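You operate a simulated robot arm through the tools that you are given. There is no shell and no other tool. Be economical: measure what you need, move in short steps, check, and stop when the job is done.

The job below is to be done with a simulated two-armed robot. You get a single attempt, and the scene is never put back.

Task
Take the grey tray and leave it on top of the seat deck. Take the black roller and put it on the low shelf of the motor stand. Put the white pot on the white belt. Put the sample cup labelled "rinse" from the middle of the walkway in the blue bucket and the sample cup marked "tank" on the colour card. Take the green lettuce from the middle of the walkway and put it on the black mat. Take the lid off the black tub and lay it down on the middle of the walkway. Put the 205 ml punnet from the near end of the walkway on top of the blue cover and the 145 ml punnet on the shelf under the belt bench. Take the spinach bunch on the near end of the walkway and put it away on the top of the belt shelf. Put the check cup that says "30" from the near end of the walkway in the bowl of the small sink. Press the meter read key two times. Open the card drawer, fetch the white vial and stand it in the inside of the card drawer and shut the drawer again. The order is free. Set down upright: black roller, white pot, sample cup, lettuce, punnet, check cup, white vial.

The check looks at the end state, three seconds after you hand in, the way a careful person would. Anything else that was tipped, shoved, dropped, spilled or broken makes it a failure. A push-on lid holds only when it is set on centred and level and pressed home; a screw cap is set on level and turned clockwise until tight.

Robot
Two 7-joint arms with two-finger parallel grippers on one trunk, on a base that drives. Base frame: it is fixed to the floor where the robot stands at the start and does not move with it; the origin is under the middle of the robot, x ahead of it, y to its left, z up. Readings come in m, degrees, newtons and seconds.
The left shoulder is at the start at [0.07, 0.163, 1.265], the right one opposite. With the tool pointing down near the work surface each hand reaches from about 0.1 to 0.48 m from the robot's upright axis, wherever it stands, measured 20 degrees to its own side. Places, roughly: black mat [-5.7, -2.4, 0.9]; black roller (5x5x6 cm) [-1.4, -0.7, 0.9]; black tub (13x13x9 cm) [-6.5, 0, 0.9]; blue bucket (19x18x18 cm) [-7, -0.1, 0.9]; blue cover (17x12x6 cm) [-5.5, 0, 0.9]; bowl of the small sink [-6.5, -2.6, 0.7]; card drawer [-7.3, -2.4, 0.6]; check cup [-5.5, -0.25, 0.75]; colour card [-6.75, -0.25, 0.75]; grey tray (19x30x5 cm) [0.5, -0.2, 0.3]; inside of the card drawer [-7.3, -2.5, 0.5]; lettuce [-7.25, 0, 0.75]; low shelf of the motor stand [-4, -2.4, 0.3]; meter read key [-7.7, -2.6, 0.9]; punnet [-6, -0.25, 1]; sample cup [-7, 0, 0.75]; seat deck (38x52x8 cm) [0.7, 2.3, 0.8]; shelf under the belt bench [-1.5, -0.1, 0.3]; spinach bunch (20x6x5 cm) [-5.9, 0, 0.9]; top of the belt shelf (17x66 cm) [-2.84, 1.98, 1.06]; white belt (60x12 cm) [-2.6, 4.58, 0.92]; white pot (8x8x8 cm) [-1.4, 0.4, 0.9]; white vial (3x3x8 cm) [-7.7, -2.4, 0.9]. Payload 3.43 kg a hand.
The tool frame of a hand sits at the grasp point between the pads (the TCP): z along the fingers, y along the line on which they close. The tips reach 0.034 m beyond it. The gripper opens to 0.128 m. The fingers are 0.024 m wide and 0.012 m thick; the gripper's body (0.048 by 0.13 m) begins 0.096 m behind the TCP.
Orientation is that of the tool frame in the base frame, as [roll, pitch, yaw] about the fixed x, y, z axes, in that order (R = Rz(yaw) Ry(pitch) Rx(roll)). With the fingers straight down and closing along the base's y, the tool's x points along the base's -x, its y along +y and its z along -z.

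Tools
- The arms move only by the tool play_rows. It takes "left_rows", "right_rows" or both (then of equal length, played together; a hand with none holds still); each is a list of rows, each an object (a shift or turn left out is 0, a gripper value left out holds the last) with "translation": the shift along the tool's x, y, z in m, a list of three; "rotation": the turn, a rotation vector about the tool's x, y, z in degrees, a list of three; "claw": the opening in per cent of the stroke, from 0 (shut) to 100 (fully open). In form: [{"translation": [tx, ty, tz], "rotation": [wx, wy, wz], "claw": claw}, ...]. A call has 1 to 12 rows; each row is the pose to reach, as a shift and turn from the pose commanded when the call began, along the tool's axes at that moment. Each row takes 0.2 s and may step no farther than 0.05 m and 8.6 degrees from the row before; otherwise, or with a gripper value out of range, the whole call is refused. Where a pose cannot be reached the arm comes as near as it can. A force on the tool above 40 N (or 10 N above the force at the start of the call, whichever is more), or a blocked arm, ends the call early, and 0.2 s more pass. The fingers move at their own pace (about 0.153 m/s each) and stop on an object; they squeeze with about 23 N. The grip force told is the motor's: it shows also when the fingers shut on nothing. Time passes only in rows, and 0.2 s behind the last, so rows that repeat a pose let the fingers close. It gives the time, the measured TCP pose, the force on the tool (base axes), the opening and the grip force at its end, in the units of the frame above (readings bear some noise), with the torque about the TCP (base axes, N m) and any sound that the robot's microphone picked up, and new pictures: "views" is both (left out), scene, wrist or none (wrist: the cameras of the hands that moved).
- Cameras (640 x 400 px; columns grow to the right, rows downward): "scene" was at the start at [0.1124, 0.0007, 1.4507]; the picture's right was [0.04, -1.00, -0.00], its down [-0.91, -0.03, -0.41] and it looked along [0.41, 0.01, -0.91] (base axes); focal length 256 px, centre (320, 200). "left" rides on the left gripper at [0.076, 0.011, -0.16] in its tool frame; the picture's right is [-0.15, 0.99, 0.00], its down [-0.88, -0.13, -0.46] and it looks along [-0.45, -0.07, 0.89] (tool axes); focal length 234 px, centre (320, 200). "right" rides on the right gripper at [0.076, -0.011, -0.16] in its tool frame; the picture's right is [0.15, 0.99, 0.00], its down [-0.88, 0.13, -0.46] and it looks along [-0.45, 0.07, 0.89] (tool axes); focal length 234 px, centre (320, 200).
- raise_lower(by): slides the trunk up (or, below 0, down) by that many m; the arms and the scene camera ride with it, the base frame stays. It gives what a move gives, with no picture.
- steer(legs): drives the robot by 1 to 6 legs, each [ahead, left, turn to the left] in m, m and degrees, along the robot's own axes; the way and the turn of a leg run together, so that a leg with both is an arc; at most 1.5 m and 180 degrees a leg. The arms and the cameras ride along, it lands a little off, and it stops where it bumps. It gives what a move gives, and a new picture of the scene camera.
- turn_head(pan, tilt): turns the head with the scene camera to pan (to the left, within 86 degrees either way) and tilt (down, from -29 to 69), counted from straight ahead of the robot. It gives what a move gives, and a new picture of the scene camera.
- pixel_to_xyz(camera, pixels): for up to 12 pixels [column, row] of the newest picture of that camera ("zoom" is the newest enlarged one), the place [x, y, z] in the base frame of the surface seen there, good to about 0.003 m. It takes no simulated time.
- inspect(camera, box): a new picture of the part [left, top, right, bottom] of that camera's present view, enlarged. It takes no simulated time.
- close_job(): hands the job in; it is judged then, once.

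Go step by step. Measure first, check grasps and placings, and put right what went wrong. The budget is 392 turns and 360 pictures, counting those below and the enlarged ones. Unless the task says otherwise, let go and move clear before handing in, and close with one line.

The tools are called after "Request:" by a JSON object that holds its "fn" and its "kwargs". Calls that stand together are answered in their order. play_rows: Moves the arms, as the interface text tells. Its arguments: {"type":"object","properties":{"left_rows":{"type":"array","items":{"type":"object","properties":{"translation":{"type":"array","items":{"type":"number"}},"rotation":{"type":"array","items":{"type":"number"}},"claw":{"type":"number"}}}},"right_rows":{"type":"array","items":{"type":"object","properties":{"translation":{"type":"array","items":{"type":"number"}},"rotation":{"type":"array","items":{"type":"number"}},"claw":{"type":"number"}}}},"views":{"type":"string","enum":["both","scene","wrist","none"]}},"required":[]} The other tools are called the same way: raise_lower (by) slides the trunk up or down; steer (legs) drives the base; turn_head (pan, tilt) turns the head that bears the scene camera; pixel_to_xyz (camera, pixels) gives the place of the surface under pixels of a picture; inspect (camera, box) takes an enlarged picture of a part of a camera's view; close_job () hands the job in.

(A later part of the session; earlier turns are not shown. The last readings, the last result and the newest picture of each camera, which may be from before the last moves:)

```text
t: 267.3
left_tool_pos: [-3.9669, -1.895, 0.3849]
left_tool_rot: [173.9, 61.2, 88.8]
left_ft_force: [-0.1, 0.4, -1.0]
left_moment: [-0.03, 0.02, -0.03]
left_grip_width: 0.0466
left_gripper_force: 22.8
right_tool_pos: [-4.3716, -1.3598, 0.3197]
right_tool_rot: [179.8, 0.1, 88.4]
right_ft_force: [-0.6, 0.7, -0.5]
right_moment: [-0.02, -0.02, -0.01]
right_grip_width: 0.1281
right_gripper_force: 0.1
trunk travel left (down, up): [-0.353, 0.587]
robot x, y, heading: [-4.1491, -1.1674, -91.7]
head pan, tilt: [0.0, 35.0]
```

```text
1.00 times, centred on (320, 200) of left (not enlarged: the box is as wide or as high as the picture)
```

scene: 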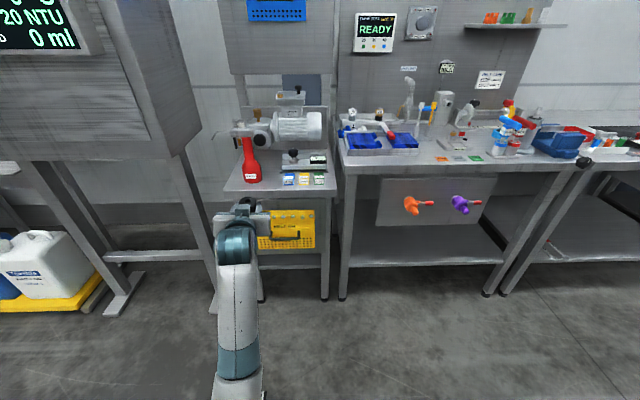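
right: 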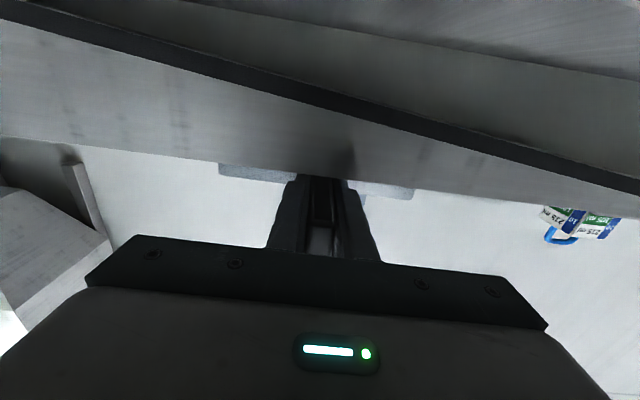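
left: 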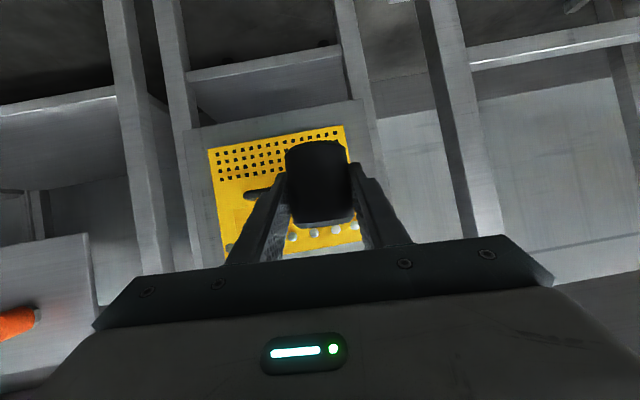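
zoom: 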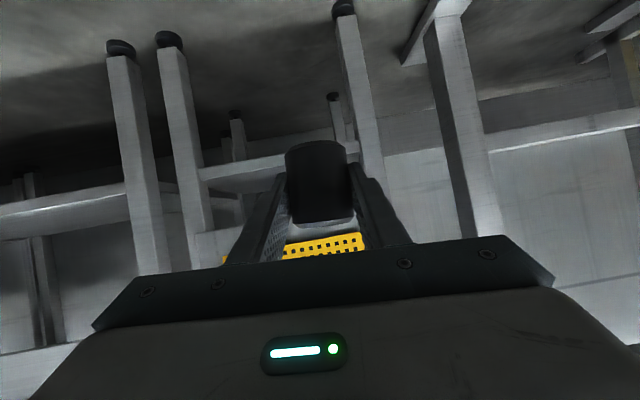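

Opening spans z 0.299–0.407 at y −2.165. Lower the hand to z≈0.348, then drive ahead 0.24.

Request:
{"fn": "play_rows", "kwargs": {"left_rows": [{"translation": [0.016, -0.001, 0.009]}, {"translation": [0.0324, -0.0017, 0.0178]}, {"translation": [0.0324, -0.0017, 0.0178]}], "views": "none"}}

Request:
{"fn": "steer", "kwargs": {"legs": [[0.24, 0, 0]]}}

Request:
{"fn": "inspect", "kwargs": {"camera": "left", "box": [0, 0, 640, 400]}}

```text
t: 268.1
left_tool_pos: [-3.9666, -1.895, 0.3472]
left_tool_rot: [174.1, 61.2, 89.0]
left_ft_force: [0.3, 0.5, -0.7]
left_moment: [0.01, -0.02, 0.0]
left_grip_width: 0.0468
left_gripper_force: 23.0
right_tool_pos: [-4.3703, -1.3596, 0.3205]
right_tool_rot: [179.8, 0.1, 88.4]
right_ft_force: [-0.5, -0.3, -0.7]
right_moment: [-0.01, -0.01, -0.02]
right_grip_width: 0.1281
right_gripper_force: 0.2
trunk travel left (down, up): [-0.353, 0.587]
robot x, y, heading: [-4.1534, -1.1685, -91.5]
head pan, tilt: [0.0, 35.0]
```

```text
t: 269.9
left_tool_pos: [-3.9731, -2.1362, 0.346]
left_tool_rot: [174.0, 61.1, 88.9]
left_ft_force: [-0.2, 0.5, -0.9]
left_moment: [0.01, -0.02, 0.01]
left_grip_width: 0.0469
left_gripper_force: 23.1
right_tool_pos: [-4.3787, -1.5995, 0.3208]
right_tool_rot: [179.8, 0.1, 88.4]
right_ft_force: [0.1, -0.6, -0.1]
right_moment: [0.0, 0.04, -0.01]
right_grip_width: 0.128
right_gripper_force: 0.1
trunk travel left (down, up): [-0.353, 0.587]
robot x, y, heading: [-4.1594, -1.4114, -91.6]
head pan, tilt: [0.0, 35.0]
```

scene: 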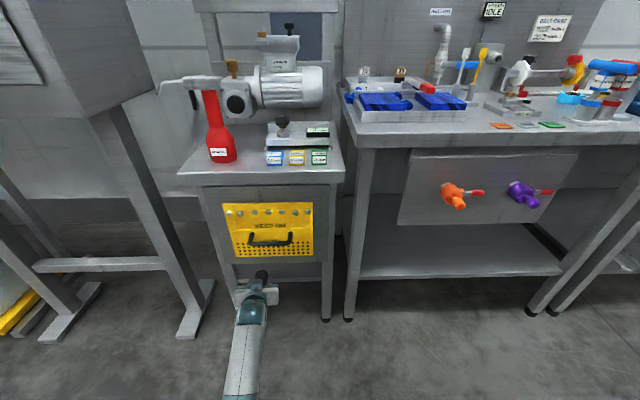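

```text
1.00 times, centred on (320, 200) of left (not enlarged: the box is as wide or as high as the picture)
```

zoom: 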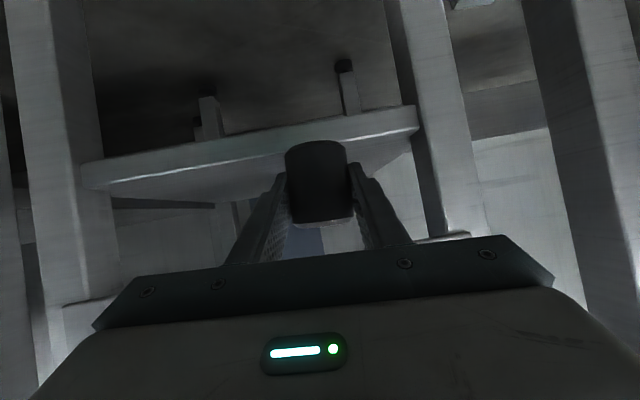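

Roller is aligned with the opening. Advance 8 cm over the shelf.

Request:
{"fn": "play_rows", "kwargs": {"left_rows": [{"translation": [-0.0193, -0.0028, 0.0349]}, {"translation": [-0.0386, -0.0056, 0.0698]}, {"translation": [-0.0386, -0.0056, 0.0698]}], "views": "wrist"}}

```text
t: 270.6
left_tool_pos: [-3.9723, -2.2159, 0.3465]
left_tool_rot: [174.1, 61.1, 88.9]
left_ft_force: [-0.1, 0.1, -1.7]
left_moment: [-0.03, -0.01, -0.02]
left_grip_width: 0.0468
left_gripper_force: 23.3
right_tool_pos: [-4.3779, -1.6003, 0.3209]
right_tool_rot: [179.8, 0.1, 88.4]
right_ft_force: [-0.2, 0.1, 0.1]
right_moment: [-0.02, 0.03, -0.02]
right_grip_width: 0.128
right_gripper_force: 0.3
trunk travel left (down, up): [-0.353, 0.587]
robot x, y, heading: [-4.1578, -1.4051, -91.9]
head pan, tilt: [0.0, 35.0]
```

left: 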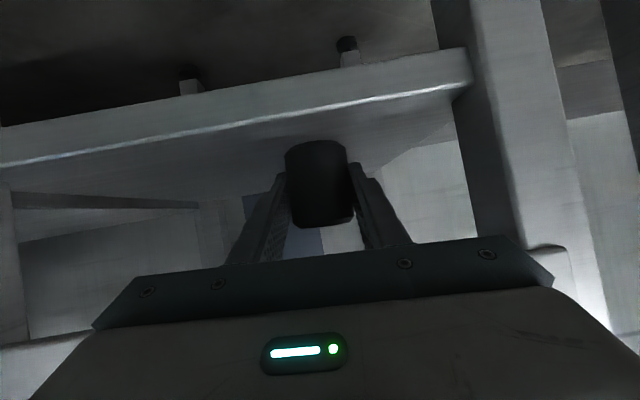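

Now lower ~9 mm to contact.

Request:
{"fn": "play_rows", "kwargs": {"left_rows": [{"translation": [0.0035, 0, 0.002]}, {"translation": [0.006, 0, 0.0033]}, {"translation": [0.008, 0, 0.0043]}, {"translation": [0.0095, -0.0005, 0.0052]}, {"translation": [0.0095, -0.0005, 0.0052]}], "views": "wrist"}}

```text
t: 271.9
left_tool_pos: [-3.9728, -2.2164, 0.3378]
left_tool_rot: [174.0, 61.3, 88.9]
left_ft_force: [0.4, 0.1, 4.0]
left_moment: [-0.04, 0.06, 0.01]
left_grip_width: 0.047
left_gripper_force: 23.5
right_tool_pos: [-4.3776, -1.6003, 0.3197]
right_tool_rot: [179.8, 0.2, 88.3]
right_ft_force: [-0.1, 0.3, -0.9]
right_moment: [0.0, -0.02, 0.01]
right_grip_width: 0.1279
right_gripper_force: 0.1
trunk travel left (down, up): [-0.353, 0.587]
robot x, y, heading: [-4.1611, -1.409, -91.7]
head pan, tilt: [0.0, 35.0]
```

left: 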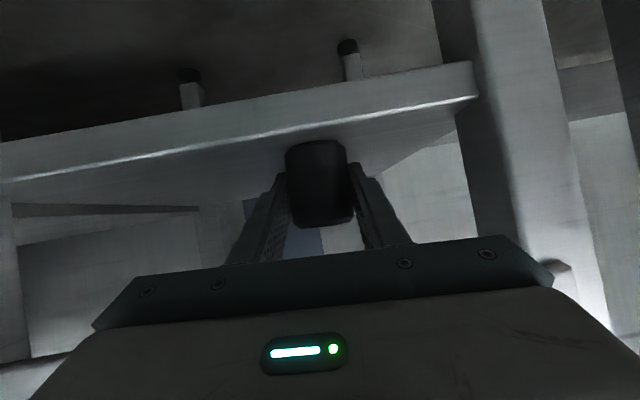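

Contact at 4 N; the roller rests ~2 cm inside the edge. Open and retract.

Request:
{"fn": "play_rows", "kwargs": {"left_rows": [{"claw": 45}, {"claw": 55}, {"claw": 55}, {"translation": [0.014, 0.0, -0.0255]}, {"translation": [0.028, 0.0, -0.051]}, {"translation": [0.042, 0.002, -0.0765]}, {"translation": [0.056, 0.004, -0.1]}], "views": "wrist"}}

```text
t: 273.4
left_tool_pos: [-3.9628, -2.1073, 0.3399]
left_tool_rot: [171.2, 61.6, 86.6]
left_ft_force: [0.1, -0.9, -0.2]
left_moment: [-0.05, 0.01, -0.01]
left_grip_width: 0.0707
left_gripper_force: 0.0
right_tool_pos: [-4.3782, -1.6002, 0.3202]
right_tool_rot: [179.9, 0.1, 88.5]
right_ft_force: [0.9, 0.1, -0.6]
right_moment: [0.0, 0.01, 0.01]
right_grip_width: 0.1281
right_gripper_force: 0.0
trunk travel left (down, up): [-0.353, 0.587]
robot x, y, heading: [-4.1622, -1.4084, -91.9]
head pan, tilt: [0.0, 35.0]
```

left: 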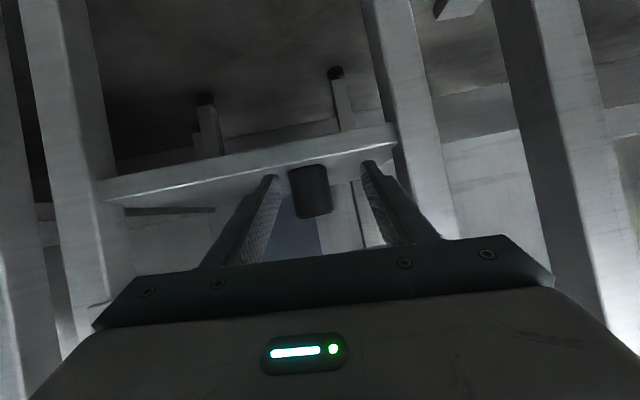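

The roller stands on the shelf (310,190). Back away, raise the trunk, and strafe west along the south wall.

Request:
{"fn": "steer", "kwargs": {"legs": [[-0.25, 0, 1.9]]}}

Request:
{"fn": "raise_lower", "kwargs": {"by": 0.4}}

Request:
{"fn": "steer", "kwargs": {"legs": [[0, -1.3, 0], [0, -1.0, 0], [0, -0.95, 0]]}}

```text
t: 275.3
left_tool_pos: [-3.9392, -1.8466, 0.3371]
left_tool_rot: [171.3, 61.4, 88.4]
left_ft_force: [0.9, -0.3, -0.1]
left_moment: [0.02, 0.01, 0.04]
left_grip_width: 0.0704
left_gripper_force: 0.0
right_tool_pos: [-4.3681, -1.3556, 0.32]
right_tool_rot: [179.7, 0.1, 90.2]
right_ft_force: [-0.1, -0.3, -0.4]
right_moment: [-0.02, 0.0, -0.01]
right_grip_width: 0.1282
right_gripper_force: 0.2
trunk travel left (down, up): [-0.353, 0.587]
robot x, y, heading: [-4.153, -1.1597, -89.8]
head pan, tilt: [0.0, 35.0]
```

scene: 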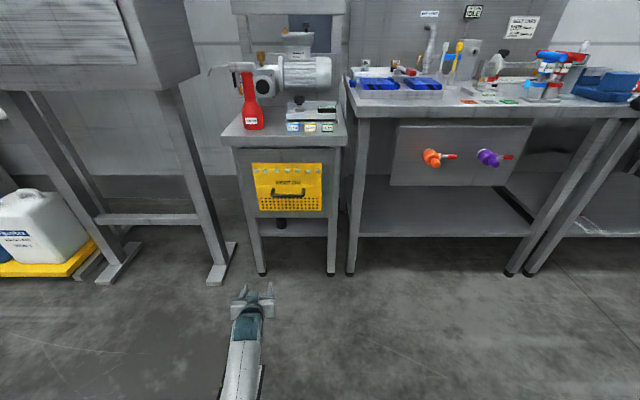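

```text
t: 279.1
left_tool_pos: [-3.9363, -1.8471, 0.7358]
left_tool_rot: [171.1, 61.3, 88.3]
left_ft_force: [1.0, -0.5, -0.6]
left_moment: [0.01, -0.02, -0.01]
left_grip_width: 0.0707
left_gripper_force: 0.1
right_tool_pos: [-4.3676, -1.3565, 0.7189]
right_tool_rot: [179.8, 0.1, 90.2]
right_ft_force: [-0.6, 0.9, 0.6]
right_moment: [0.01, -0.01, -0.01]
right_grip_width: 0.1279
right_gripper_force: 0.2
trunk travel left (down, up): [-0.753, 0.187]
robot x, y, heading: [-4.1558, -1.1549, -89.8]
head pan, tilt: [0.0, 35.0]
```

```text
t: 295.0
left_tool_pos: [-7.1894, -1.8601, 0.7363]
left_tool_rot: [171.0, 61.3, 88.0]
left_ft_force: [0.1, -0.7, -0.2]
left_moment: [-0.02, 0.0, 0.03]
left_grip_width: 0.0704
left_gripper_force: 0.0
right_tool_pos: [-7.6178, -1.3684, 0.7203]
right_tool_rot: [179.8, 0.0, 89.8]
right_ft_force: [0.1, 0.1, -0.5]
right_moment: [-0.02, -0.05, -0.02]
right_grip_width: 0.1283
right_gripper_force: 0.1
trunk travel left (down, up): [-0.753, 0.187]
robot x, y, heading: [-7.4071, -1.1672, -90.0]
head pan, tilt: [0.0, 35.0]
```

scene: 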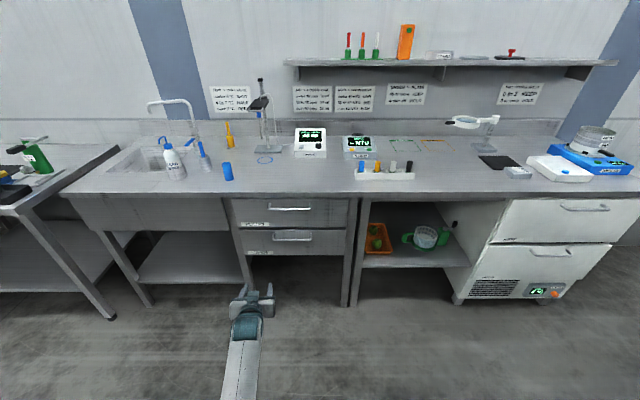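

The lab bench is ahead: drawers at (290,210)/(293,240), vial rack at (385,168), meter at (358,145). Inspect details.

Request:
{"fn": "inspect", "kwargs": {"camera": "scene", "box": [280, 115, 440, 215]}}

Request:
{"fn": "pixel_to_xyz", "kwargs": {"camera": "zoom", "pixels": [[325, 165], [340, 170], [320, 230], [355, 230], [390, 220], [445, 220], [510, 215], [430, 250], [300, 140], [510, 200], [350, 160], [280, 170]]}}

Request:
{"fn": "inspect", "kwargs": {"camera": "scene", "box": [215, 185, 375, 285]}}

Request:
{"fn": "pixel_to_xyz", "kwargs": {"camera": "zoom", "pixels": [[300, 95], [270, 95], [330, 95], [310, 210], [270, 205], [350, 210], [150, 130], [140, 265], [70, 60], [530, 70], [300, 130], [300, 280]]}}

```text
4.00 times, centred on (360, 165) of scene
```

zoom: 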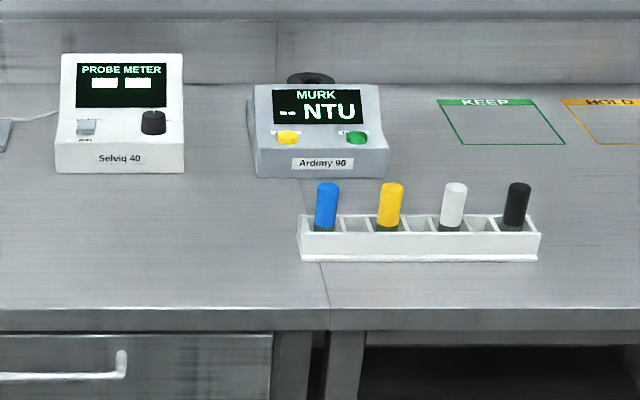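

```text
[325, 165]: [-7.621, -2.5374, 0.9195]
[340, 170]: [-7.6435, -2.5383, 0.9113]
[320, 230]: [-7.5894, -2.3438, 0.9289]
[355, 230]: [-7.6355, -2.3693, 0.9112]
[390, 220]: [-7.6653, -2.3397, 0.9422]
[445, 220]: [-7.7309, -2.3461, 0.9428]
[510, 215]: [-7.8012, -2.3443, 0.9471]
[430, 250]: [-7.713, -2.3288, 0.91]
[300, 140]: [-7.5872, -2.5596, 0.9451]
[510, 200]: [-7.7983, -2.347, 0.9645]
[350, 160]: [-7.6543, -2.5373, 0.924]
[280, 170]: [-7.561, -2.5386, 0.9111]
```

```text
4.00 times, centred on (295, 235) of scene
```

zoom: 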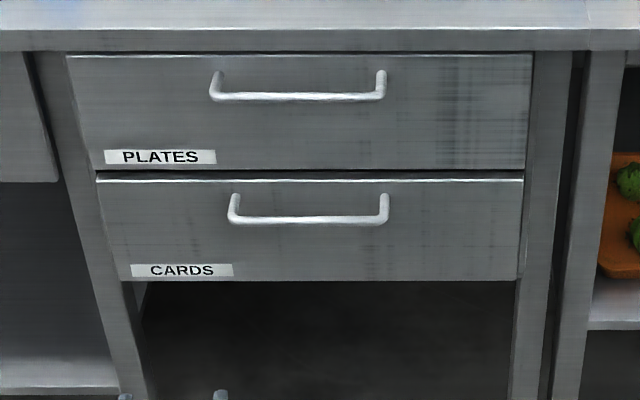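

```text
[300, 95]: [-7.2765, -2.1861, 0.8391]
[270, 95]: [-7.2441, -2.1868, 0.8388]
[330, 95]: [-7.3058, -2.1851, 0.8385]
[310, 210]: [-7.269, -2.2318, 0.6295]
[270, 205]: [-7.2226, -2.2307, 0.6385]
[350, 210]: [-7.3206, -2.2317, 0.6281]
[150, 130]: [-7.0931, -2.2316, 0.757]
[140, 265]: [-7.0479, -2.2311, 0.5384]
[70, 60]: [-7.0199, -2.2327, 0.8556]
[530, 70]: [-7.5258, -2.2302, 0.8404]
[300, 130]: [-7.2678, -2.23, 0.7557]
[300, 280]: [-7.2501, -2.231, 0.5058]
```

Card drawer face at y −2.231, z 0.51–0.70 with bar handle at z≈0.63; white-capped vial third in the rack (x≈−7.735). Zoom on the meter keys to find "read".

Request:
{"fn": "inspect", "kwargs": {"camera": "scene", "box": [335, 130, 385, 161]}}

Request:
{"fn": "pixel_to_xyz", "kwargs": {"camera": "zoom", "pixels": [[205, 185], [280, 185], [430, 185], [330, 200], [320, 120]]}}

Request:
{"fn": "inspect", "kwargs": {"camera": "scene", "box": [260, 225, 330, 269]}}

Request:
{"fn": "pixel_to_xyz", "kwargs": {"camera": "zoom", "pixels": [[300, 130], [300, 124], [200, 128], [400, 128], [120, 80], [490, 80], [130, 120], [480, 122]]}}

```text
12.80 times, centred on (360, 146) of scene
```

zoom: 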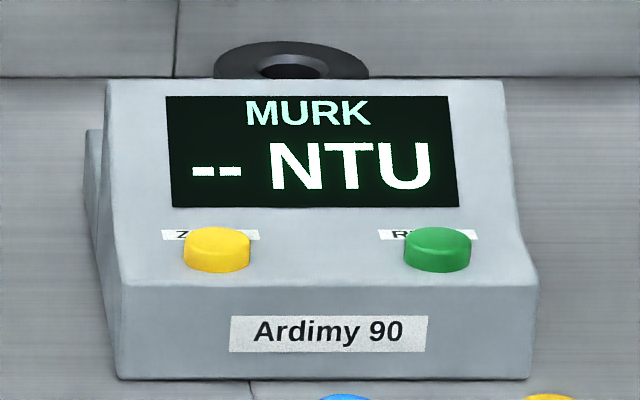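

```text
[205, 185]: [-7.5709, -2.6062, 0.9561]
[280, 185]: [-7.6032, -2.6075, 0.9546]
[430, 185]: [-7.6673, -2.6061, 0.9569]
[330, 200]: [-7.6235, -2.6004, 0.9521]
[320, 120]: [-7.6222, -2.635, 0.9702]
```

```text
9.09 times, centred on (295, 247) of scene
```

zoom: 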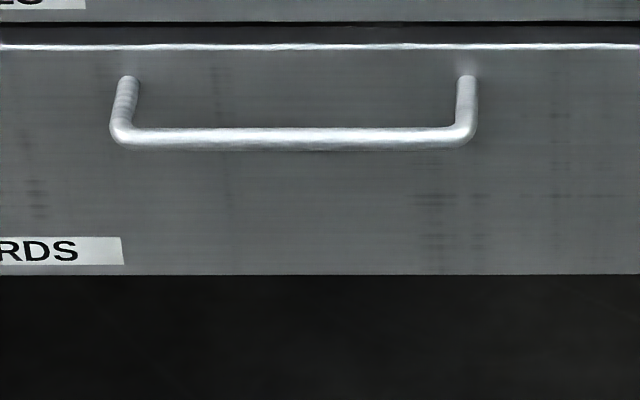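

```text
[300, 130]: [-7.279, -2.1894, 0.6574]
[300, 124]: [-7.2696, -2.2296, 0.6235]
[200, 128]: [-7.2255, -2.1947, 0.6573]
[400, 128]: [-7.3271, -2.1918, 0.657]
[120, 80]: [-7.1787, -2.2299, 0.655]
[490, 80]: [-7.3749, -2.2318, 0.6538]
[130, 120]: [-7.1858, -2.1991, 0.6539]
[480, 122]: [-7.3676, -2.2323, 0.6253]
```

Yellow is ZERO, green is READ. Handle bar centre (−7.277, −2.193, 0.655). Now turn the right hand horizontal (forward), then roll it for a vertical grip on the bar.

Request:
{"fn": "play_rows", "kwargs": {"right_rows": [{"translation": [-0.02, 0, -0.01], "rotation": [0, -8.5, 0]}, {"translation": [-0.04, 0, -0.02], "rotation": [0, -17, 0]}, {"translation": [-0.06, 0, -0.03], "rotation": [0, -25.5, 0]}, {"translation": [-0.09, 0, -0.05], "rotation": [0, -34, 0]}, {"translation": [-0.12, 0, -0.07], "rotation": [0, -42.5, 0]}, {"translation": [-0.15, 0, -0.09], "rotation": [0, -51, 0]}, {"translation": [-0.18, 0, -0.1], "rotation": [0, -59.5, 0]}, {"translation": [-0.21, 0, -0.1], "rotation": [0, -68, 0]}, {"translation": [-0.23, 0, -0.1], "rotation": [0, -76.5, 0]}, {"translation": [-0.25, 0, -0.1], "rotation": [0, -85, 0]}, {"translation": [-0.25, 0, -0.1], "rotation": [0, -90, 0]}], "views": "none"}}

Request:
{"fn": "play_rows", "kwargs": {"right_rows": [{"rotation": [0, 0, 8.5]}, {"rotation": [0, 0, 17]}, {"rotation": [0, 0, 25.5]}, {"rotation": [0, 0, 34]}, {"rotation": [0, 0, 42.5]}, {"rotation": [0, 0, 51]}, {"rotation": [0, 0, 59.5]}, {"rotation": [0, 0, 68]}, {"rotation": [0, 0, 76.5]}, {"rotation": [0, 0, 85]}, {"rotation": [0, 0, 90]}], "views": "none"}}

```text
t: 297.4
left_tool_pos: [-7.1898, -1.8603, 0.7355]
left_tool_rot: [171.0, 61.4, 87.9]
left_ft_force: [-0.8, -0.4, 0.6]
left_moment: [0.0, 0.01, 0.0]
left_grip_width: 0.0704
left_gripper_force: 0.0
right_tool_pos: [-7.6191, -1.6184, 0.8203]
right_tool_rot: [39.5, 89.7, -50.4]
right_ft_force: [-0.9, 1.0, 0.2]
right_moment: [-0.04, -0.01, -0.02]
right_grip_width: 0.1278
right_gripper_force: 0.0
trunk travel left (down, up): [-0.753, 0.187]
robot x, y, heading: [-7.4039, -1.1694, -90.2]
head pan, tilt: [0.0, 35.0]
```

```text
t: 299.8
left_tool_pos: [-7.1883, -1.8616, 0.7351]
left_tool_rot: [171.1, 61.2, 87.9]
left_ft_force: [0.2, -0.4, 0.0]
left_moment: [0.0, 0.01, 0.03]
left_grip_width: 0.0703
left_gripper_force: 0.1
right_tool_pos: [-7.6188, -1.6192, 0.8203]
right_tool_rot: [89.9, -0.3, -0.1]
right_ft_force: [-0.4, -0.4, -0.6]
right_moment: [-0.03, -0.03, -0.01]
right_grip_width: 0.1281
right_gripper_force: 0.1
trunk travel left (down, up): [-0.753, 0.187]
robot x, y, heading: [-7.4048, -1.1674, -90.1]
head pan, tilt: [0.0, 35.0]
```

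Right hand is set for the bar. Now fold the left hand back to vertical so it doesn't lead.

Request:
{"fn": "play_rows", "kwargs": {"left_rows": [{"translation": [0.018, 0, -0.025], "rotation": [0, 8, 0], "claw": 50}, {"translation": [0.04, 0, -0.06], "rotation": [0, 16, 0]}, {"translation": [0.06, 0, -0.1], "rotation": [0, 24, 0]}, {"translation": [0.08, 0, -0.14], "rotation": [0, 32, 0]}, {"translation": [0.1, 0, -0.18], "rotation": [0, 40, 0]}, {"translation": [0.125, 0, -0.22], "rotation": [0, 48, 0]}, {"translation": [0.15, 0, -0.25], "rotation": [0, 56, 0]}, {"translation": [0.17, 0, -0.28], "rotation": [0, 61, 0]}, {"translation": [0.17, 0, -0.28], "rotation": [0, 61, 0]}], "views": "none"}}

```text
t: 301.4
left_tool_pos: [-7.1433, -1.5895, 0.7273]
left_tool_rot: [167.7, 9.2, 93.5]
left_ft_force: [0.3, 0.5, 1.0]
left_moment: [-0.01, 0.01, -0.01]
left_grip_width: 0.0636
left_gripper_force: 0.0
right_tool_pos: [-7.6188, -1.6188, 0.8212]
right_tool_rot: [89.9, -0.1, -0.2]
right_ft_force: [-0.1, -0.1, -0.1]
right_moment: [0.0, 0.02, 0.0]
right_grip_width: 0.1278
right_gripper_force: 0.1
trunk travel left (down, up): [-0.753, 0.187]
robot x, y, heading: [-7.405, -1.1704, -89.7]
head pan, tilt: [0.0, 35.0]
stopped in row 7 (left hand): the arm was blocked; the commanded pose is now the measured one
```

Align with the handle: strafe left 0.342, lower the trunk 0.165.

Request:
{"fn": "steer", "kwargs": {"legs": [[0, 0.342, 0]]}}

Request:
{"fn": "raise_lower", "kwargs": {"by": -0.165}}

Request:
{"fn": "play_rows", "kwargs": {"right_rows": [{"translation": [0, 0, 0.04], "claw": 45}, {"translation": [0, 0, 0.08]}, {"translation": [0, 0, 0.12]}, {"translation": [0, 0, 0.14]}], "views": "both"}}

```text
t: 303.6
left_tool_pos: [-6.8005, -1.5901, 0.7279]
left_tool_rot: [167.6, 9.2, 93.7]
left_ft_force: [-0.1, 1.5, -0.5]
left_moment: [0.0, 0.03, 0.04]
left_grip_width: 0.064
left_gripper_force: 0.0
right_tool_pos: [-7.2764, -1.6195, 0.8204]
right_tool_rot: [89.8, -0.1, -0.1]
right_ft_force: [-0.1, -0.2, -0.5]
right_moment: [-0.02, -0.02, -0.01]
right_grip_width: 0.128
right_gripper_force: 0.1
trunk travel left (down, up): [-0.753, 0.187]
robot x, y, heading: [-7.0645, -1.1737, -90.0]
head pan, tilt: [0.0, 35.0]
```

scene: 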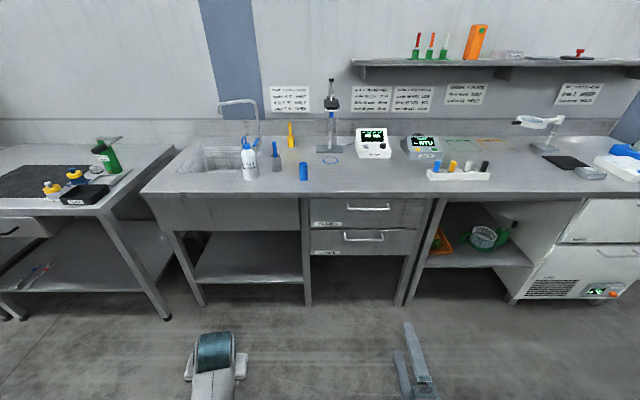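

```text
t: 305.5
left_tool_pos: [-6.8006, -1.5912, 0.5633]
left_tool_rot: [167.6, 9.2, 93.7]
left_ft_force: [0.1, -0.5, -0.6]
left_moment: [-0.01, -0.01, -0.01]
left_grip_width: 0.0639
left_gripper_force: 0.1
right_tool_pos: [-7.2774, -1.62, 0.6559]
right_tool_rot: [89.9, -0.1, 0.0]
right_ft_force: [0.3, 0.3, -0.3]
right_moment: [0.0, 0.01, -0.01]
right_grip_width: 0.128
right_gripper_force: 0.1
trunk travel left (down, up): [-0.588, 0.352]
robot x, y, heading: [-7.0637, -1.1733, -90.2]
head pan, tilt: [0.0, 35.0]
```

```text
t: 306.5
left_tool_pos: [-6.8009, -1.5893, 0.5634]
left_tool_rot: [167.6, 9.2, 93.6]
left_ft_force: [-0.4, -1.0, -0.1]
left_moment: [-0.03, -0.01, -0.01]
left_grip_width: 0.0639
left_gripper_force: 0.0
right_tool_pos: [-7.2769, -1.7597, 0.6556]
right_tool_rot: [89.9, -0.1, 0.0]
right_ft_force: [0.0, -0.5, 0.4]
right_moment: [0.02, 0.0, 0.0]
right_grip_width: 0.0576
right_gripper_force: 0.0
trunk travel left (down, up): [-0.588, 0.352]
robot x, y, heading: [-7.0633, -1.1702, -89.9]
head pan, tilt: [0.0, 35.0]
```

scene: 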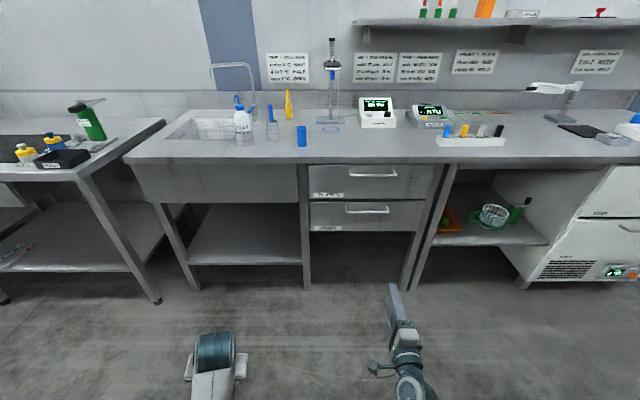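
right: 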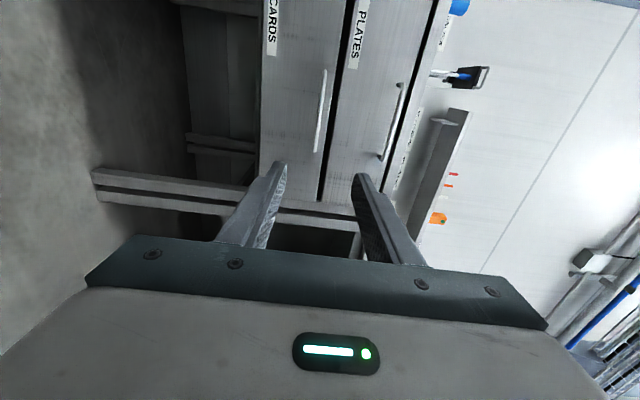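

The bar of the lower drawer is at (320,110) in the wrist view. Measure it.

Request:
{"fn": "pixel_to_xyz", "kwargs": {"camera": "right", "pixels": [[320, 110], [322, 80], [317, 140], [321, 100], [319, 120]]}}

Request:
{"fn": "steer", "kwargs": {"legs": [[0.36, 0, 0]]}}

Request:
{"fn": "inspect", "kwargs": {"camera": "right", "box": [0, 0, 640, 400]}}

```text
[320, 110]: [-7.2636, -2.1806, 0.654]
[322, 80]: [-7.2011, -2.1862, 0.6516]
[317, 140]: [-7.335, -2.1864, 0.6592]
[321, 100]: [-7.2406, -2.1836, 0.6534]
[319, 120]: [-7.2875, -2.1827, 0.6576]
```

```text
t: 308.8
left_tool_pos: [-6.7995, -1.9494, 0.5625]
left_tool_rot: [167.5, 9.2, 93.9]
left_ft_force: [-0.3, 0.9, 0.4]
left_moment: [-0.02, 0.01, 0.04]
left_grip_width: 0.0639
left_gripper_force: 0.0
right_tool_pos: [-7.275, -2.1206, 0.6568]
right_tool_rot: [89.9, -0.3, 0.0]
right_ft_force: [-0.6, -0.1, 0.6]
right_moment: [-0.01, -0.02, 0.04]
right_grip_width: 0.0573
right_gripper_force: 0.1
trunk travel left (down, up): [-0.588, 0.352]
robot x, y, heading: [-7.0607, -1.5273, -89.8]
head pan, tilt: [0.0, 35.0]
```

scene: 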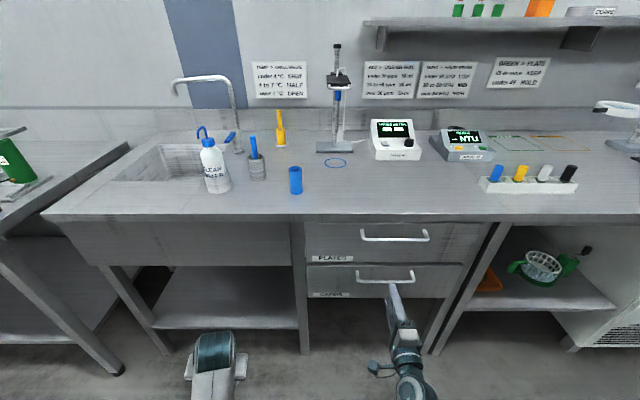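

```text
1.00 times, centred on (320, 200) of right (not enlarged: the box is as wide or as high as the picture)
```

zoom: 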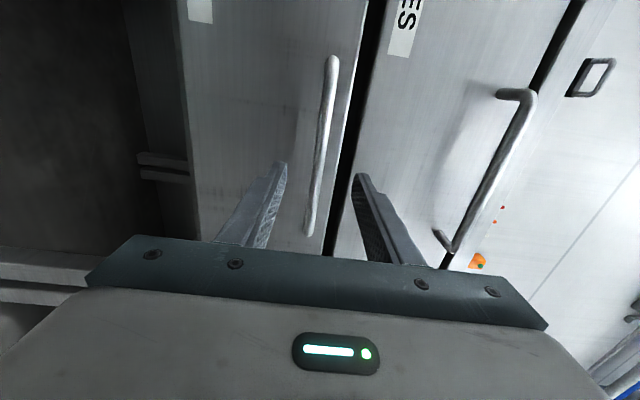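

Advance 6 cm so the bar lies between the pads, then close.

Request:
{"fn": "play_rows", "kwargs": {"right_rows": [{"translation": [0, 0, 0.035]}, {"translation": [0, 0, 0.062]}, {"translation": [0, 0, 0.062], "claw": 0}, {"translation": [0, 0, 0.062]}, {"translation": [0, 0, 0.062]}], "views": "wrist"}}

```text
t: 310.0
left_tool_pos: [-6.8001, -1.9503, 0.5643]
left_tool_rot: [167.6, 9.2, 93.7]
left_ft_force: [-0.4, -0.1, 0.0]
left_moment: [0.02, 0.0, 0.0]
left_grip_width: 0.0642
left_gripper_force: 0.1
right_tool_pos: [-7.2744, -2.1806, 0.6533]
right_tool_rot: [90.1, -0.1, 0.1]
right_ft_force: [-0.4, 1.6, -10.4]
right_moment: [0.09, 0.31, -0.05]
right_grip_width: 0.0117
right_gripper_force: 44.5
trunk travel left (down, up): [-0.588, 0.352]
robot x, y, heading: [-7.0623, -1.5283, -90.3]
head pan, tilt: [0.0, 35.0]
```

right: 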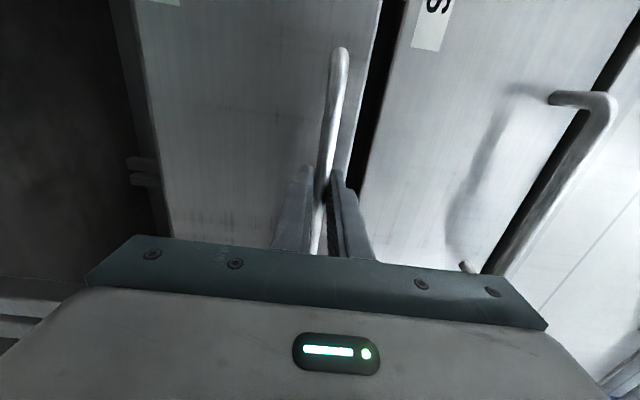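

Bar gripped (12 mm). Pull the drawer open by backing 0.28.

Request:
{"fn": "steer", "kwargs": {"legs": [[-0.28, 0, 0]]}}

Request:
{"fn": "turn_head", "kwargs": {"pan": -10, "tilt": 50}}

```text
t: 311.9
left_tool_pos: [-6.8001, -1.6703, 0.5627]
left_tool_rot: [167.5, 9.2, 93.9]
left_ft_force: [-0.2, 1.0, 0.5]
left_moment: [0.01, 0.03, 0.02]
left_grip_width: 0.0641
left_gripper_force: 0.1
right_tool_pos: [-7.2761, -1.9024, 0.6537]
right_tool_rot: [90.1, -0.2, 0.2]
right_ft_force: [-4.5, -1.5, -19.5]
right_moment: [0.15, 0.33, -0.23]
right_grip_width: 0.0118
right_gripper_force: 45.4
trunk travel left (down, up): [-0.588, 0.352]
robot x, y, heading: [-7.0609, -1.2519, -90.0]
head pan, tilt: [0.0, 35.0]
```

scene: 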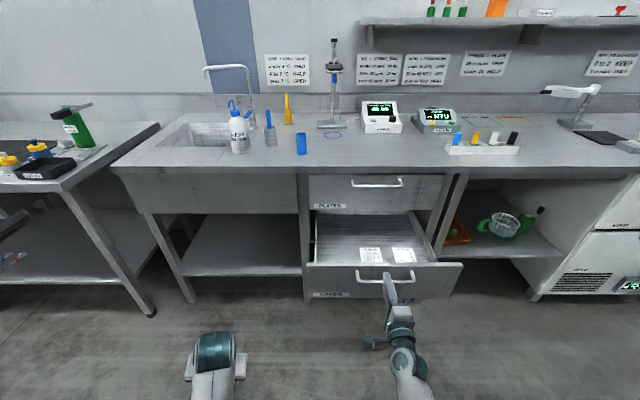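

```text
t: 312.7
left_tool_pos: [-6.8009, -1.6689, 0.5627]
left_tool_rot: [167.5, 9.2, 94.0]
left_ft_force: [0.5, -0.4, -0.8]
left_moment: [-0.01, 0.02, 0.02]
left_grip_width: 0.0636
left_gripper_force: 0.0
right_tool_pos: [-7.2748, -1.9037, 0.6532]
right_tool_rot: [90.1, -0.3, 0.3]
right_ft_force: [-2.7, 1.3, -8.0]
right_moment: [0.1, 0.27, 0.07]
right_grip_width: 0.0117
right_gripper_force: 44.9
trunk travel left (down, up): [-0.588, 0.352]
robot x, y, heading: [-7.0618, -1.2536, -89.8]
head pan, tilt: [-10.0, 50.0]
```

scene: 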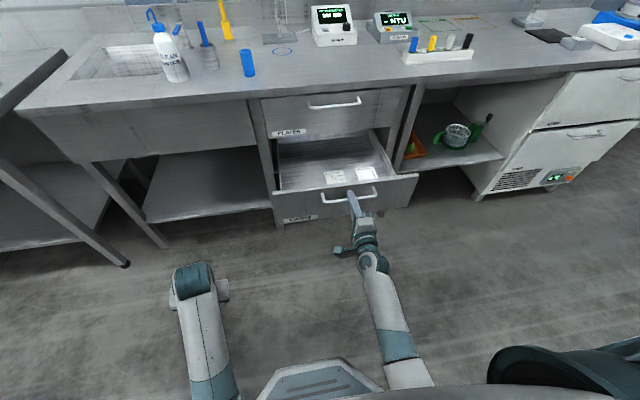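

The drawer is open ~28 cm with two cards near the front. Measure its interior and where the vial can stand.

Request:
{"fn": "inspect", "kwargs": {"camera": "scene", "box": [250, 110, 440, 230]}}

Request:
{"fn": "pixel_to_xyz", "kwargs": {"camera": "zoom", "pixels": [[180, 200], [250, 160], [150, 250], [300, 190], [390, 205], [282, 225], [400, 160], [150, 150], [90, 280], [560, 235], [440, 190], [300, 250]]}}

```text
3.33 times, centred on (345, 170) of scene
```

zoom: 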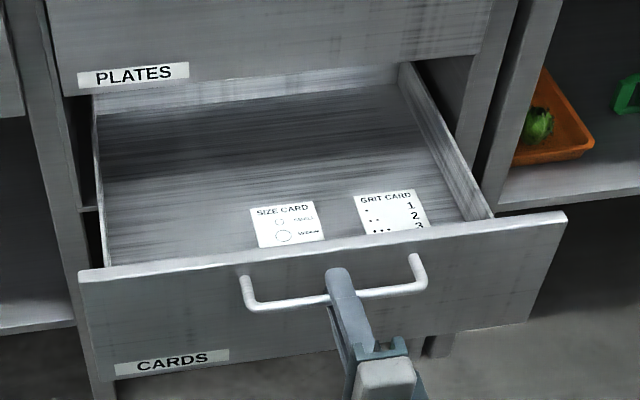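

```text
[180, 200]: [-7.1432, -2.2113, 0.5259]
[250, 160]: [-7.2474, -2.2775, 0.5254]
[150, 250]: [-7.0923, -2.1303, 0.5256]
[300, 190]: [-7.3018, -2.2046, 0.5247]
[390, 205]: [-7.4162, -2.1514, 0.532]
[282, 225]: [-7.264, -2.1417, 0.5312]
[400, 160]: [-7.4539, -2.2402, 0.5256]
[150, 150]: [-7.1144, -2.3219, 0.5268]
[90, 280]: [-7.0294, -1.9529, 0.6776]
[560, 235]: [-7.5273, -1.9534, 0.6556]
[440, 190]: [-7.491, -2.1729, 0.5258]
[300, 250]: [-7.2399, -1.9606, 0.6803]
```

Drawer floor z 0.526; free spot near (−7.13, −2.09) left of the cards. Release the bar and back off; then strafe west toward the vial rack.

Request:
{"fn": "play_rows", "kwargs": {"right_rows": [{"claw": 45}, {}, {}, {"translation": [0, 0, -0.04]}, {"translation": [0, 0, -0.08]}], "views": "none"}}

Request:
{"fn": "steer", "kwargs": {"legs": [[0, -0.88, 0]]}}

Request:
{"fn": "raise_lower", "kwargs": {"by": 0.3}}

```text
t: 313.9
left_tool_pos: [-6.7998, -1.6684, 0.5633]
left_tool_rot: [167.6, 9.3, 93.9]
left_ft_force: [-0.2, 0.4, 0.6]
left_moment: [-0.03, 0.03, 0.03]
left_grip_width: 0.0642
left_gripper_force: 0.1
right_tool_pos: [-7.2754, -1.8221, 0.6552]
right_tool_rot: [90.0, -0.2, 0.2]
right_ft_force: [-0.3, 0.5, 0.2]
right_moment: [0.02, 0.02, 0.04]
right_grip_width: 0.0575
right_gripper_force: 0.0
trunk travel left (down, up): [-0.588, 0.352]
robot x, y, heading: [-7.065, -1.2471, -89.6]
head pan, tilt: [-10.0, 50.0]
```

```text
t: 318.6
left_tool_pos: [-7.6844, -1.6729, 0.5624]
left_tool_rot: [167.5, 9.4, 94.3]
left_ft_force: [-0.7, -0.5, 0.4]
left_moment: [0.03, -0.03, -0.01]
left_grip_width: 0.064
left_gripper_force: 0.1
right_tool_pos: [-8.1592, -1.8291, 0.6551]
right_tool_rot: [90.0, -0.2, 0.6]
right_ft_force: [0.0, 0.2, 0.0]
right_moment: [-0.02, -0.03, 0.0]
right_grip_width: 0.0578
right_gripper_force: 0.0
trunk travel left (down, up): [-0.588, 0.352]
robot x, y, heading: [-7.9529, -1.2564, -89.4]
head pan, tilt: [-10.0, 50.0]
```

scene: 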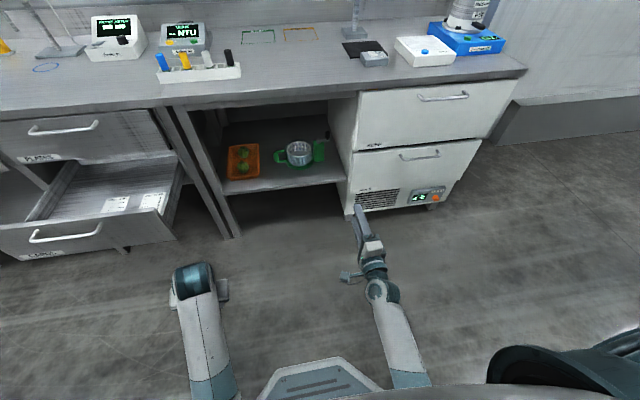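

```text
t: 321.6
left_tool_pos: [-7.6843, -1.6737, 0.8621]
left_tool_rot: [167.5, 9.3, 94.3]
left_ft_force: [-0.5, -0.4, -0.3]
left_moment: [-0.01, -0.02, -0.01]
left_grip_width: 0.064
left_gripper_force: 0.0
right_tool_pos: [-8.1594, -1.8297, 0.9544]
right_tool_rot: [90.0, -0.2, 0.6]
right_ft_force: [-0.2, 0.6, -0.2]
right_moment: [-0.02, 0.0, 0.03]
right_grip_width: 0.0577
right_gripper_force: 0.1
trunk travel left (down, up): [-0.888, 0.052]
robot x, y, heading: [-7.9511, -1.2573, -89.5]
head pan, tilt: [-10.0, 50.0]
```

Tilt the left hand 40° forward and raise it; retract the right hand.

Request:
{"fn": "play_rows", "kwargs": {"left_rows": [{"translation": [-0.03, -0.005, -0.03], "rotation": [2.8, -6.2, 0.1], "claw": 40}, {"translation": [-0.06, -0.01, -0.06], "rotation": [5.6, -12.4, 0.2]}, {"translation": [-0.09, -0.015, -0.09], "rotation": [8.4, -18.6, 0.4]}, {"translation": [-0.12, -0.02, -0.12], "rotation": [11.2, -24.8, 0.5]}, {"translation": [-0.15, -0.026, -0.155], "rotation": [14, -31, 0.6]}, {"translation": [-0.15, -0.026, -0.155], "rotation": [14, -31, 0.6]}], "right_rows": [{"translation": [0, 0, -0.04]}, {"translation": [0, 0, -0.08]}, {"translation": [0, 0, -0.12]}, {"translation": [0, 0, -0.16]}, {"translation": [0, 0, -0.18]}, {"translation": [0, 0, -0.18]}], "views": "none"}}

```text
t: 323.0
left_tool_pos: [-7.7356, -1.8028, 1.0333]
left_tool_rot: [-179.7, 40.1, 90.2]
left_ft_force: [-0.1, 0.2, -0.6]
left_moment: [0.01, 0.03, 0.0]
left_grip_width: 0.0514
left_gripper_force: 0.1
right_tool_pos: [-8.1609, -1.6491, 0.9552]
right_tool_rot: [89.9, -0.2, 0.7]
right_ft_force: [0.7, 0.1, 0.0]
right_moment: [-0.01, -0.02, -0.01]
right_grip_width: 0.0576
right_gripper_force: 0.1
trunk travel left (down, up): [-0.888, 0.052]
robot x, y, heading: [-7.9519, -1.2575, -89.5]
head pan, tilt: [-10.0, 50.0]
```

Drive ahead 0.4 and look with the left wrist camera at the vial rack.

Request:
{"fn": "steer", "kwargs": {"legs": [[0.42, 0, 0]]}}

Request:
{"fn": "inspect", "kwargs": {"camera": "left", "box": [0, 0, 640, 400]}}

```text
t: 325.6
left_tool_pos: [-7.736, -2.2256, 1.0308]
left_tool_rot: [-179.9, 40.1, 89.6]
left_ft_force: [0.1, 1.0, 0.4]
left_moment: [0.01, 0.0, 0.04]
left_grip_width: 0.0512
left_gripper_force: 0.1
right_tool_pos: [-8.1603, -2.0725, 0.9548]
right_tool_rot: [90.1, -0.2, 0.3]
right_ft_force: [-0.7, -0.1, 0.5]
right_moment: [0.03, -0.02, -0.01]
right_grip_width: 0.0575
right_gripper_force: 0.1
trunk travel left (down, up): [-0.888, 0.052]
robot x, y, heading: [-7.9523, -1.6816, -89.9]
head pan, tilt: [-10.0, 50.0]
```

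scene: 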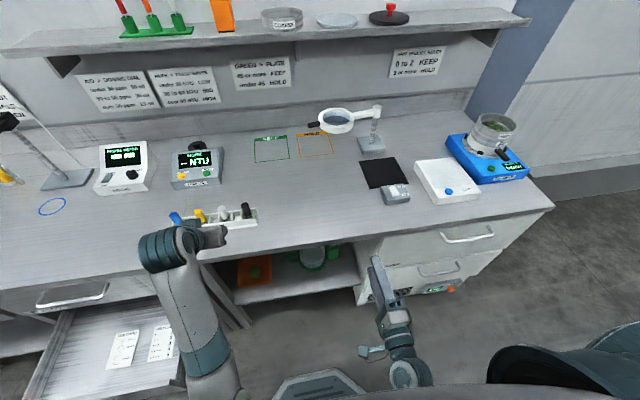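

```text
1.00 times, centred on (320, 200) of left (not enlarged: the box is as wide or as high as the picture)
```

zoom: 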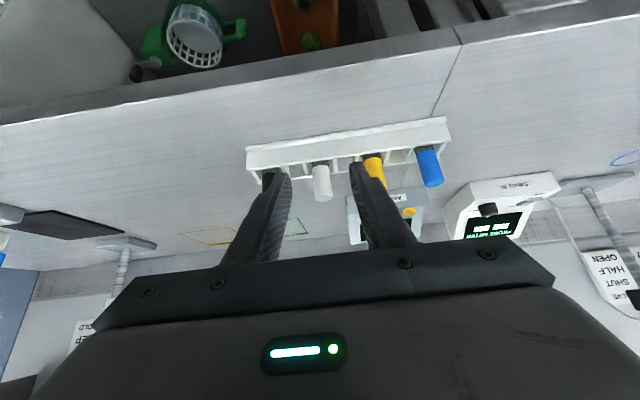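

Request:
{"fn": "pixel_to_xyz", "kwargs": {"camera": "zoom", "pixels": [[321, 180], [315, 180], [328, 185], [322, 200], [320, 168], [375, 170], [425, 165], [300, 140], [320, 152]]}}

Request:
{"fn": "inspect", "kwargs": {"camera": "left", "box": [240, 110, 460, 248]}}

```text
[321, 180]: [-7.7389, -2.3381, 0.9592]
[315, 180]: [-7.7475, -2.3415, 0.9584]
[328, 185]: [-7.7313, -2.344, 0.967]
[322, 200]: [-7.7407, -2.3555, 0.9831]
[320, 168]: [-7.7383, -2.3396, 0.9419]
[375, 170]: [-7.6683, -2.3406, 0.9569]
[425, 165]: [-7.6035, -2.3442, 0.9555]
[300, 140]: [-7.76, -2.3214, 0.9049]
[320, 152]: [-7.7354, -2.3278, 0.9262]
```

```text
2.90 times, centred on (350, 179) of left
```

zoom: 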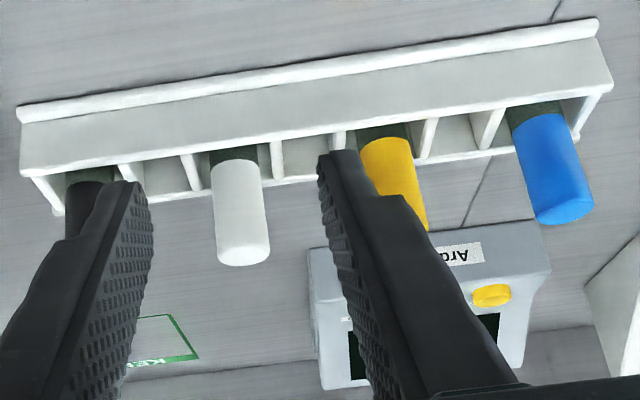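

White cap centre (−7.739, −2.352), top 0.983. Approach along the tool axis, closing on the cap.

Request:
{"fn": "play_rows", "kwargs": {"left_rows": [{"translation": [-0.03, -0.003, 0]}, {"translation": [-0.056, -0.003, 0.02]}, {"translation": [-0.056, -0.003, 0.06]}, {"translation": [-0.056, -0.003, 0.1]}, {"translation": [-0.056, -0.003, 0.129]}, {"translation": [-0.056, -0.003, 0.129]}], "views": "wrist"}}

```text
t: 327.0
left_tool_pos: [-7.74, -2.3519, 0.9661]
left_tool_rot: [-179.9, 40.0, 89.6]
left_ft_force: [0.1, 0.5, 0.2]
left_moment: [0.0, 0.01, -0.02]
left_grip_width: 0.0514
left_gripper_force: 0.0
right_tool_pos: [-8.1605, -2.0723, 0.956]
right_tool_rot: [90.0, -0.2, 0.3]
right_ft_force: [0.5, 0.3, 1.2]
right_moment: [0.01, -0.02, 0.03]
right_grip_width: 0.0578
right_gripper_force: 0.0
trunk travel left (down, up): [-0.888, 0.052]
robot x, y, heading: [-7.946, -1.6783, -89.9]
head pan, tilt: [-10.0, 50.0]
```

left: 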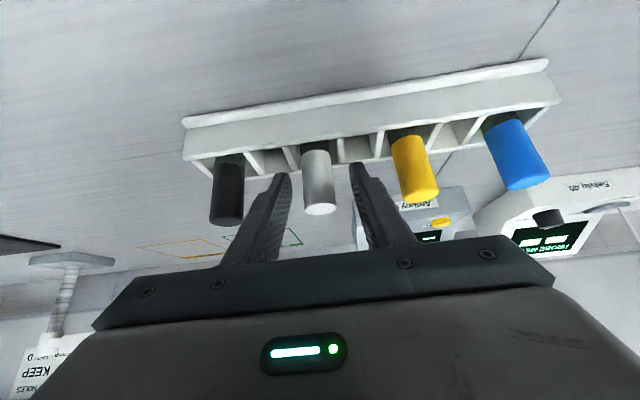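

The white cap is between the fingers. Close and lift straight up 10 cm.

Request:
{"fn": "play_rows", "kwargs": {"left_rows": [{"claw": 0}, {}, {}, {"translation": [-0.013, 0, -0.015]}, {"translation": [-0.032, 0, -0.038]}, {"translation": [-0.051, 0, -0.061]}, {"translation": [-0.064, 0, -0.077]}, {"translation": [-0.077, 0, -0.092]}], "views": "wrist"}}

```text
t: 328.8
left_tool_pos: [-7.7386, -2.3539, 1.0882]
left_tool_rot: [-179.9, 39.9, 89.6]
left_ft_force: [-0.2, 0.1, -0.1]
left_moment: [0.0, -0.03, 0.01]
left_grip_width: 0.0225
left_gripper_force: 23.1
right_tool_pos: [-8.1593, -2.0722, 0.9554]
right_tool_rot: [90.0, -0.2, 0.3]
right_ft_force: [0.4, 0.1, 0.3]
right_moment: [-0.01, 0.02, -0.01]
right_grip_width: 0.0574
right_gripper_force: 0.1
trunk travel left (down, up): [-0.888, 0.052]
robot x, y, heading: [-7.9499, -1.6835, -89.8]
head pan, tilt: [-10.0, 50.0]
```

left: 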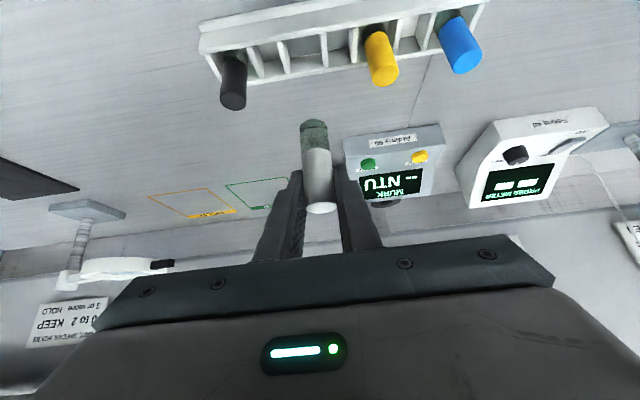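

Vial held (22.5 mm). Measure the green READ key from this view, then back off.

Request:
{"fn": "pixel_to_xyz", "kwargs": {"camera": "left", "pixels": [[369, 163], [369, 159], [369, 168], [362, 163], [376, 163], [420, 157], [390, 172], [370, 152], [315, 125], [390, 140]]}}

Request:
{"fn": "steer", "kwargs": {"legs": [[-0.45, 0, 0]]}}

```text
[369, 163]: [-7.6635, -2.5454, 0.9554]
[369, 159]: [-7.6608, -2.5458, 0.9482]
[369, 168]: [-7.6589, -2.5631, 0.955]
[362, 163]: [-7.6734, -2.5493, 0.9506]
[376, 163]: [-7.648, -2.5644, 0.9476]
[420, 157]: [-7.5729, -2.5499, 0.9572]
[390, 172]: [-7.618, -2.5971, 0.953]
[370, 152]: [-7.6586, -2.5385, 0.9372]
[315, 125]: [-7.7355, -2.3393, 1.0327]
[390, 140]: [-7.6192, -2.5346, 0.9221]
```

```text
t: 331.5
left_tool_pos: [-7.7396, -1.9053, 1.0863]
left_tool_rot: [-179.9, 39.9, 89.9]
left_ft_force: [0.0, -0.9, 0.5]
left_moment: [0.0, -0.02, 0.0]
left_grip_width: 0.0223
left_gripper_force: 22.8
right_tool_pos: [-8.1617, -1.6256, 0.9552]
right_tool_rot: [89.9, -0.2, 0.4]
right_ft_force: [0.5, -0.1, -0.9]
right_moment: [-0.01, -0.01, 0.0]
right_grip_width: 0.0576
right_gripper_force: 0.0
trunk travel left (down, up): [-0.888, 0.052]
robot x, y, heading: [-7.9527, -1.2361, -89.5]
head pan, tilt: [-10.0, 50.0]
```

scene: 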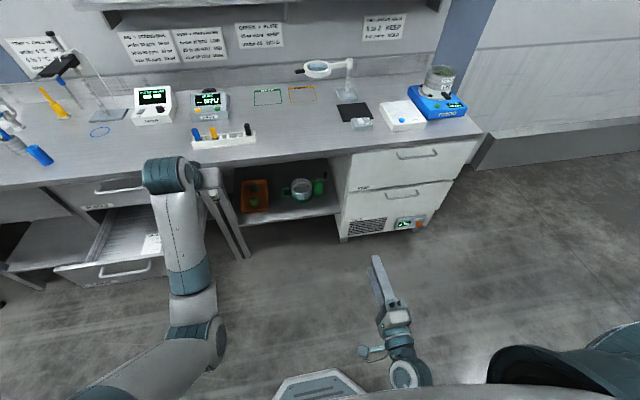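

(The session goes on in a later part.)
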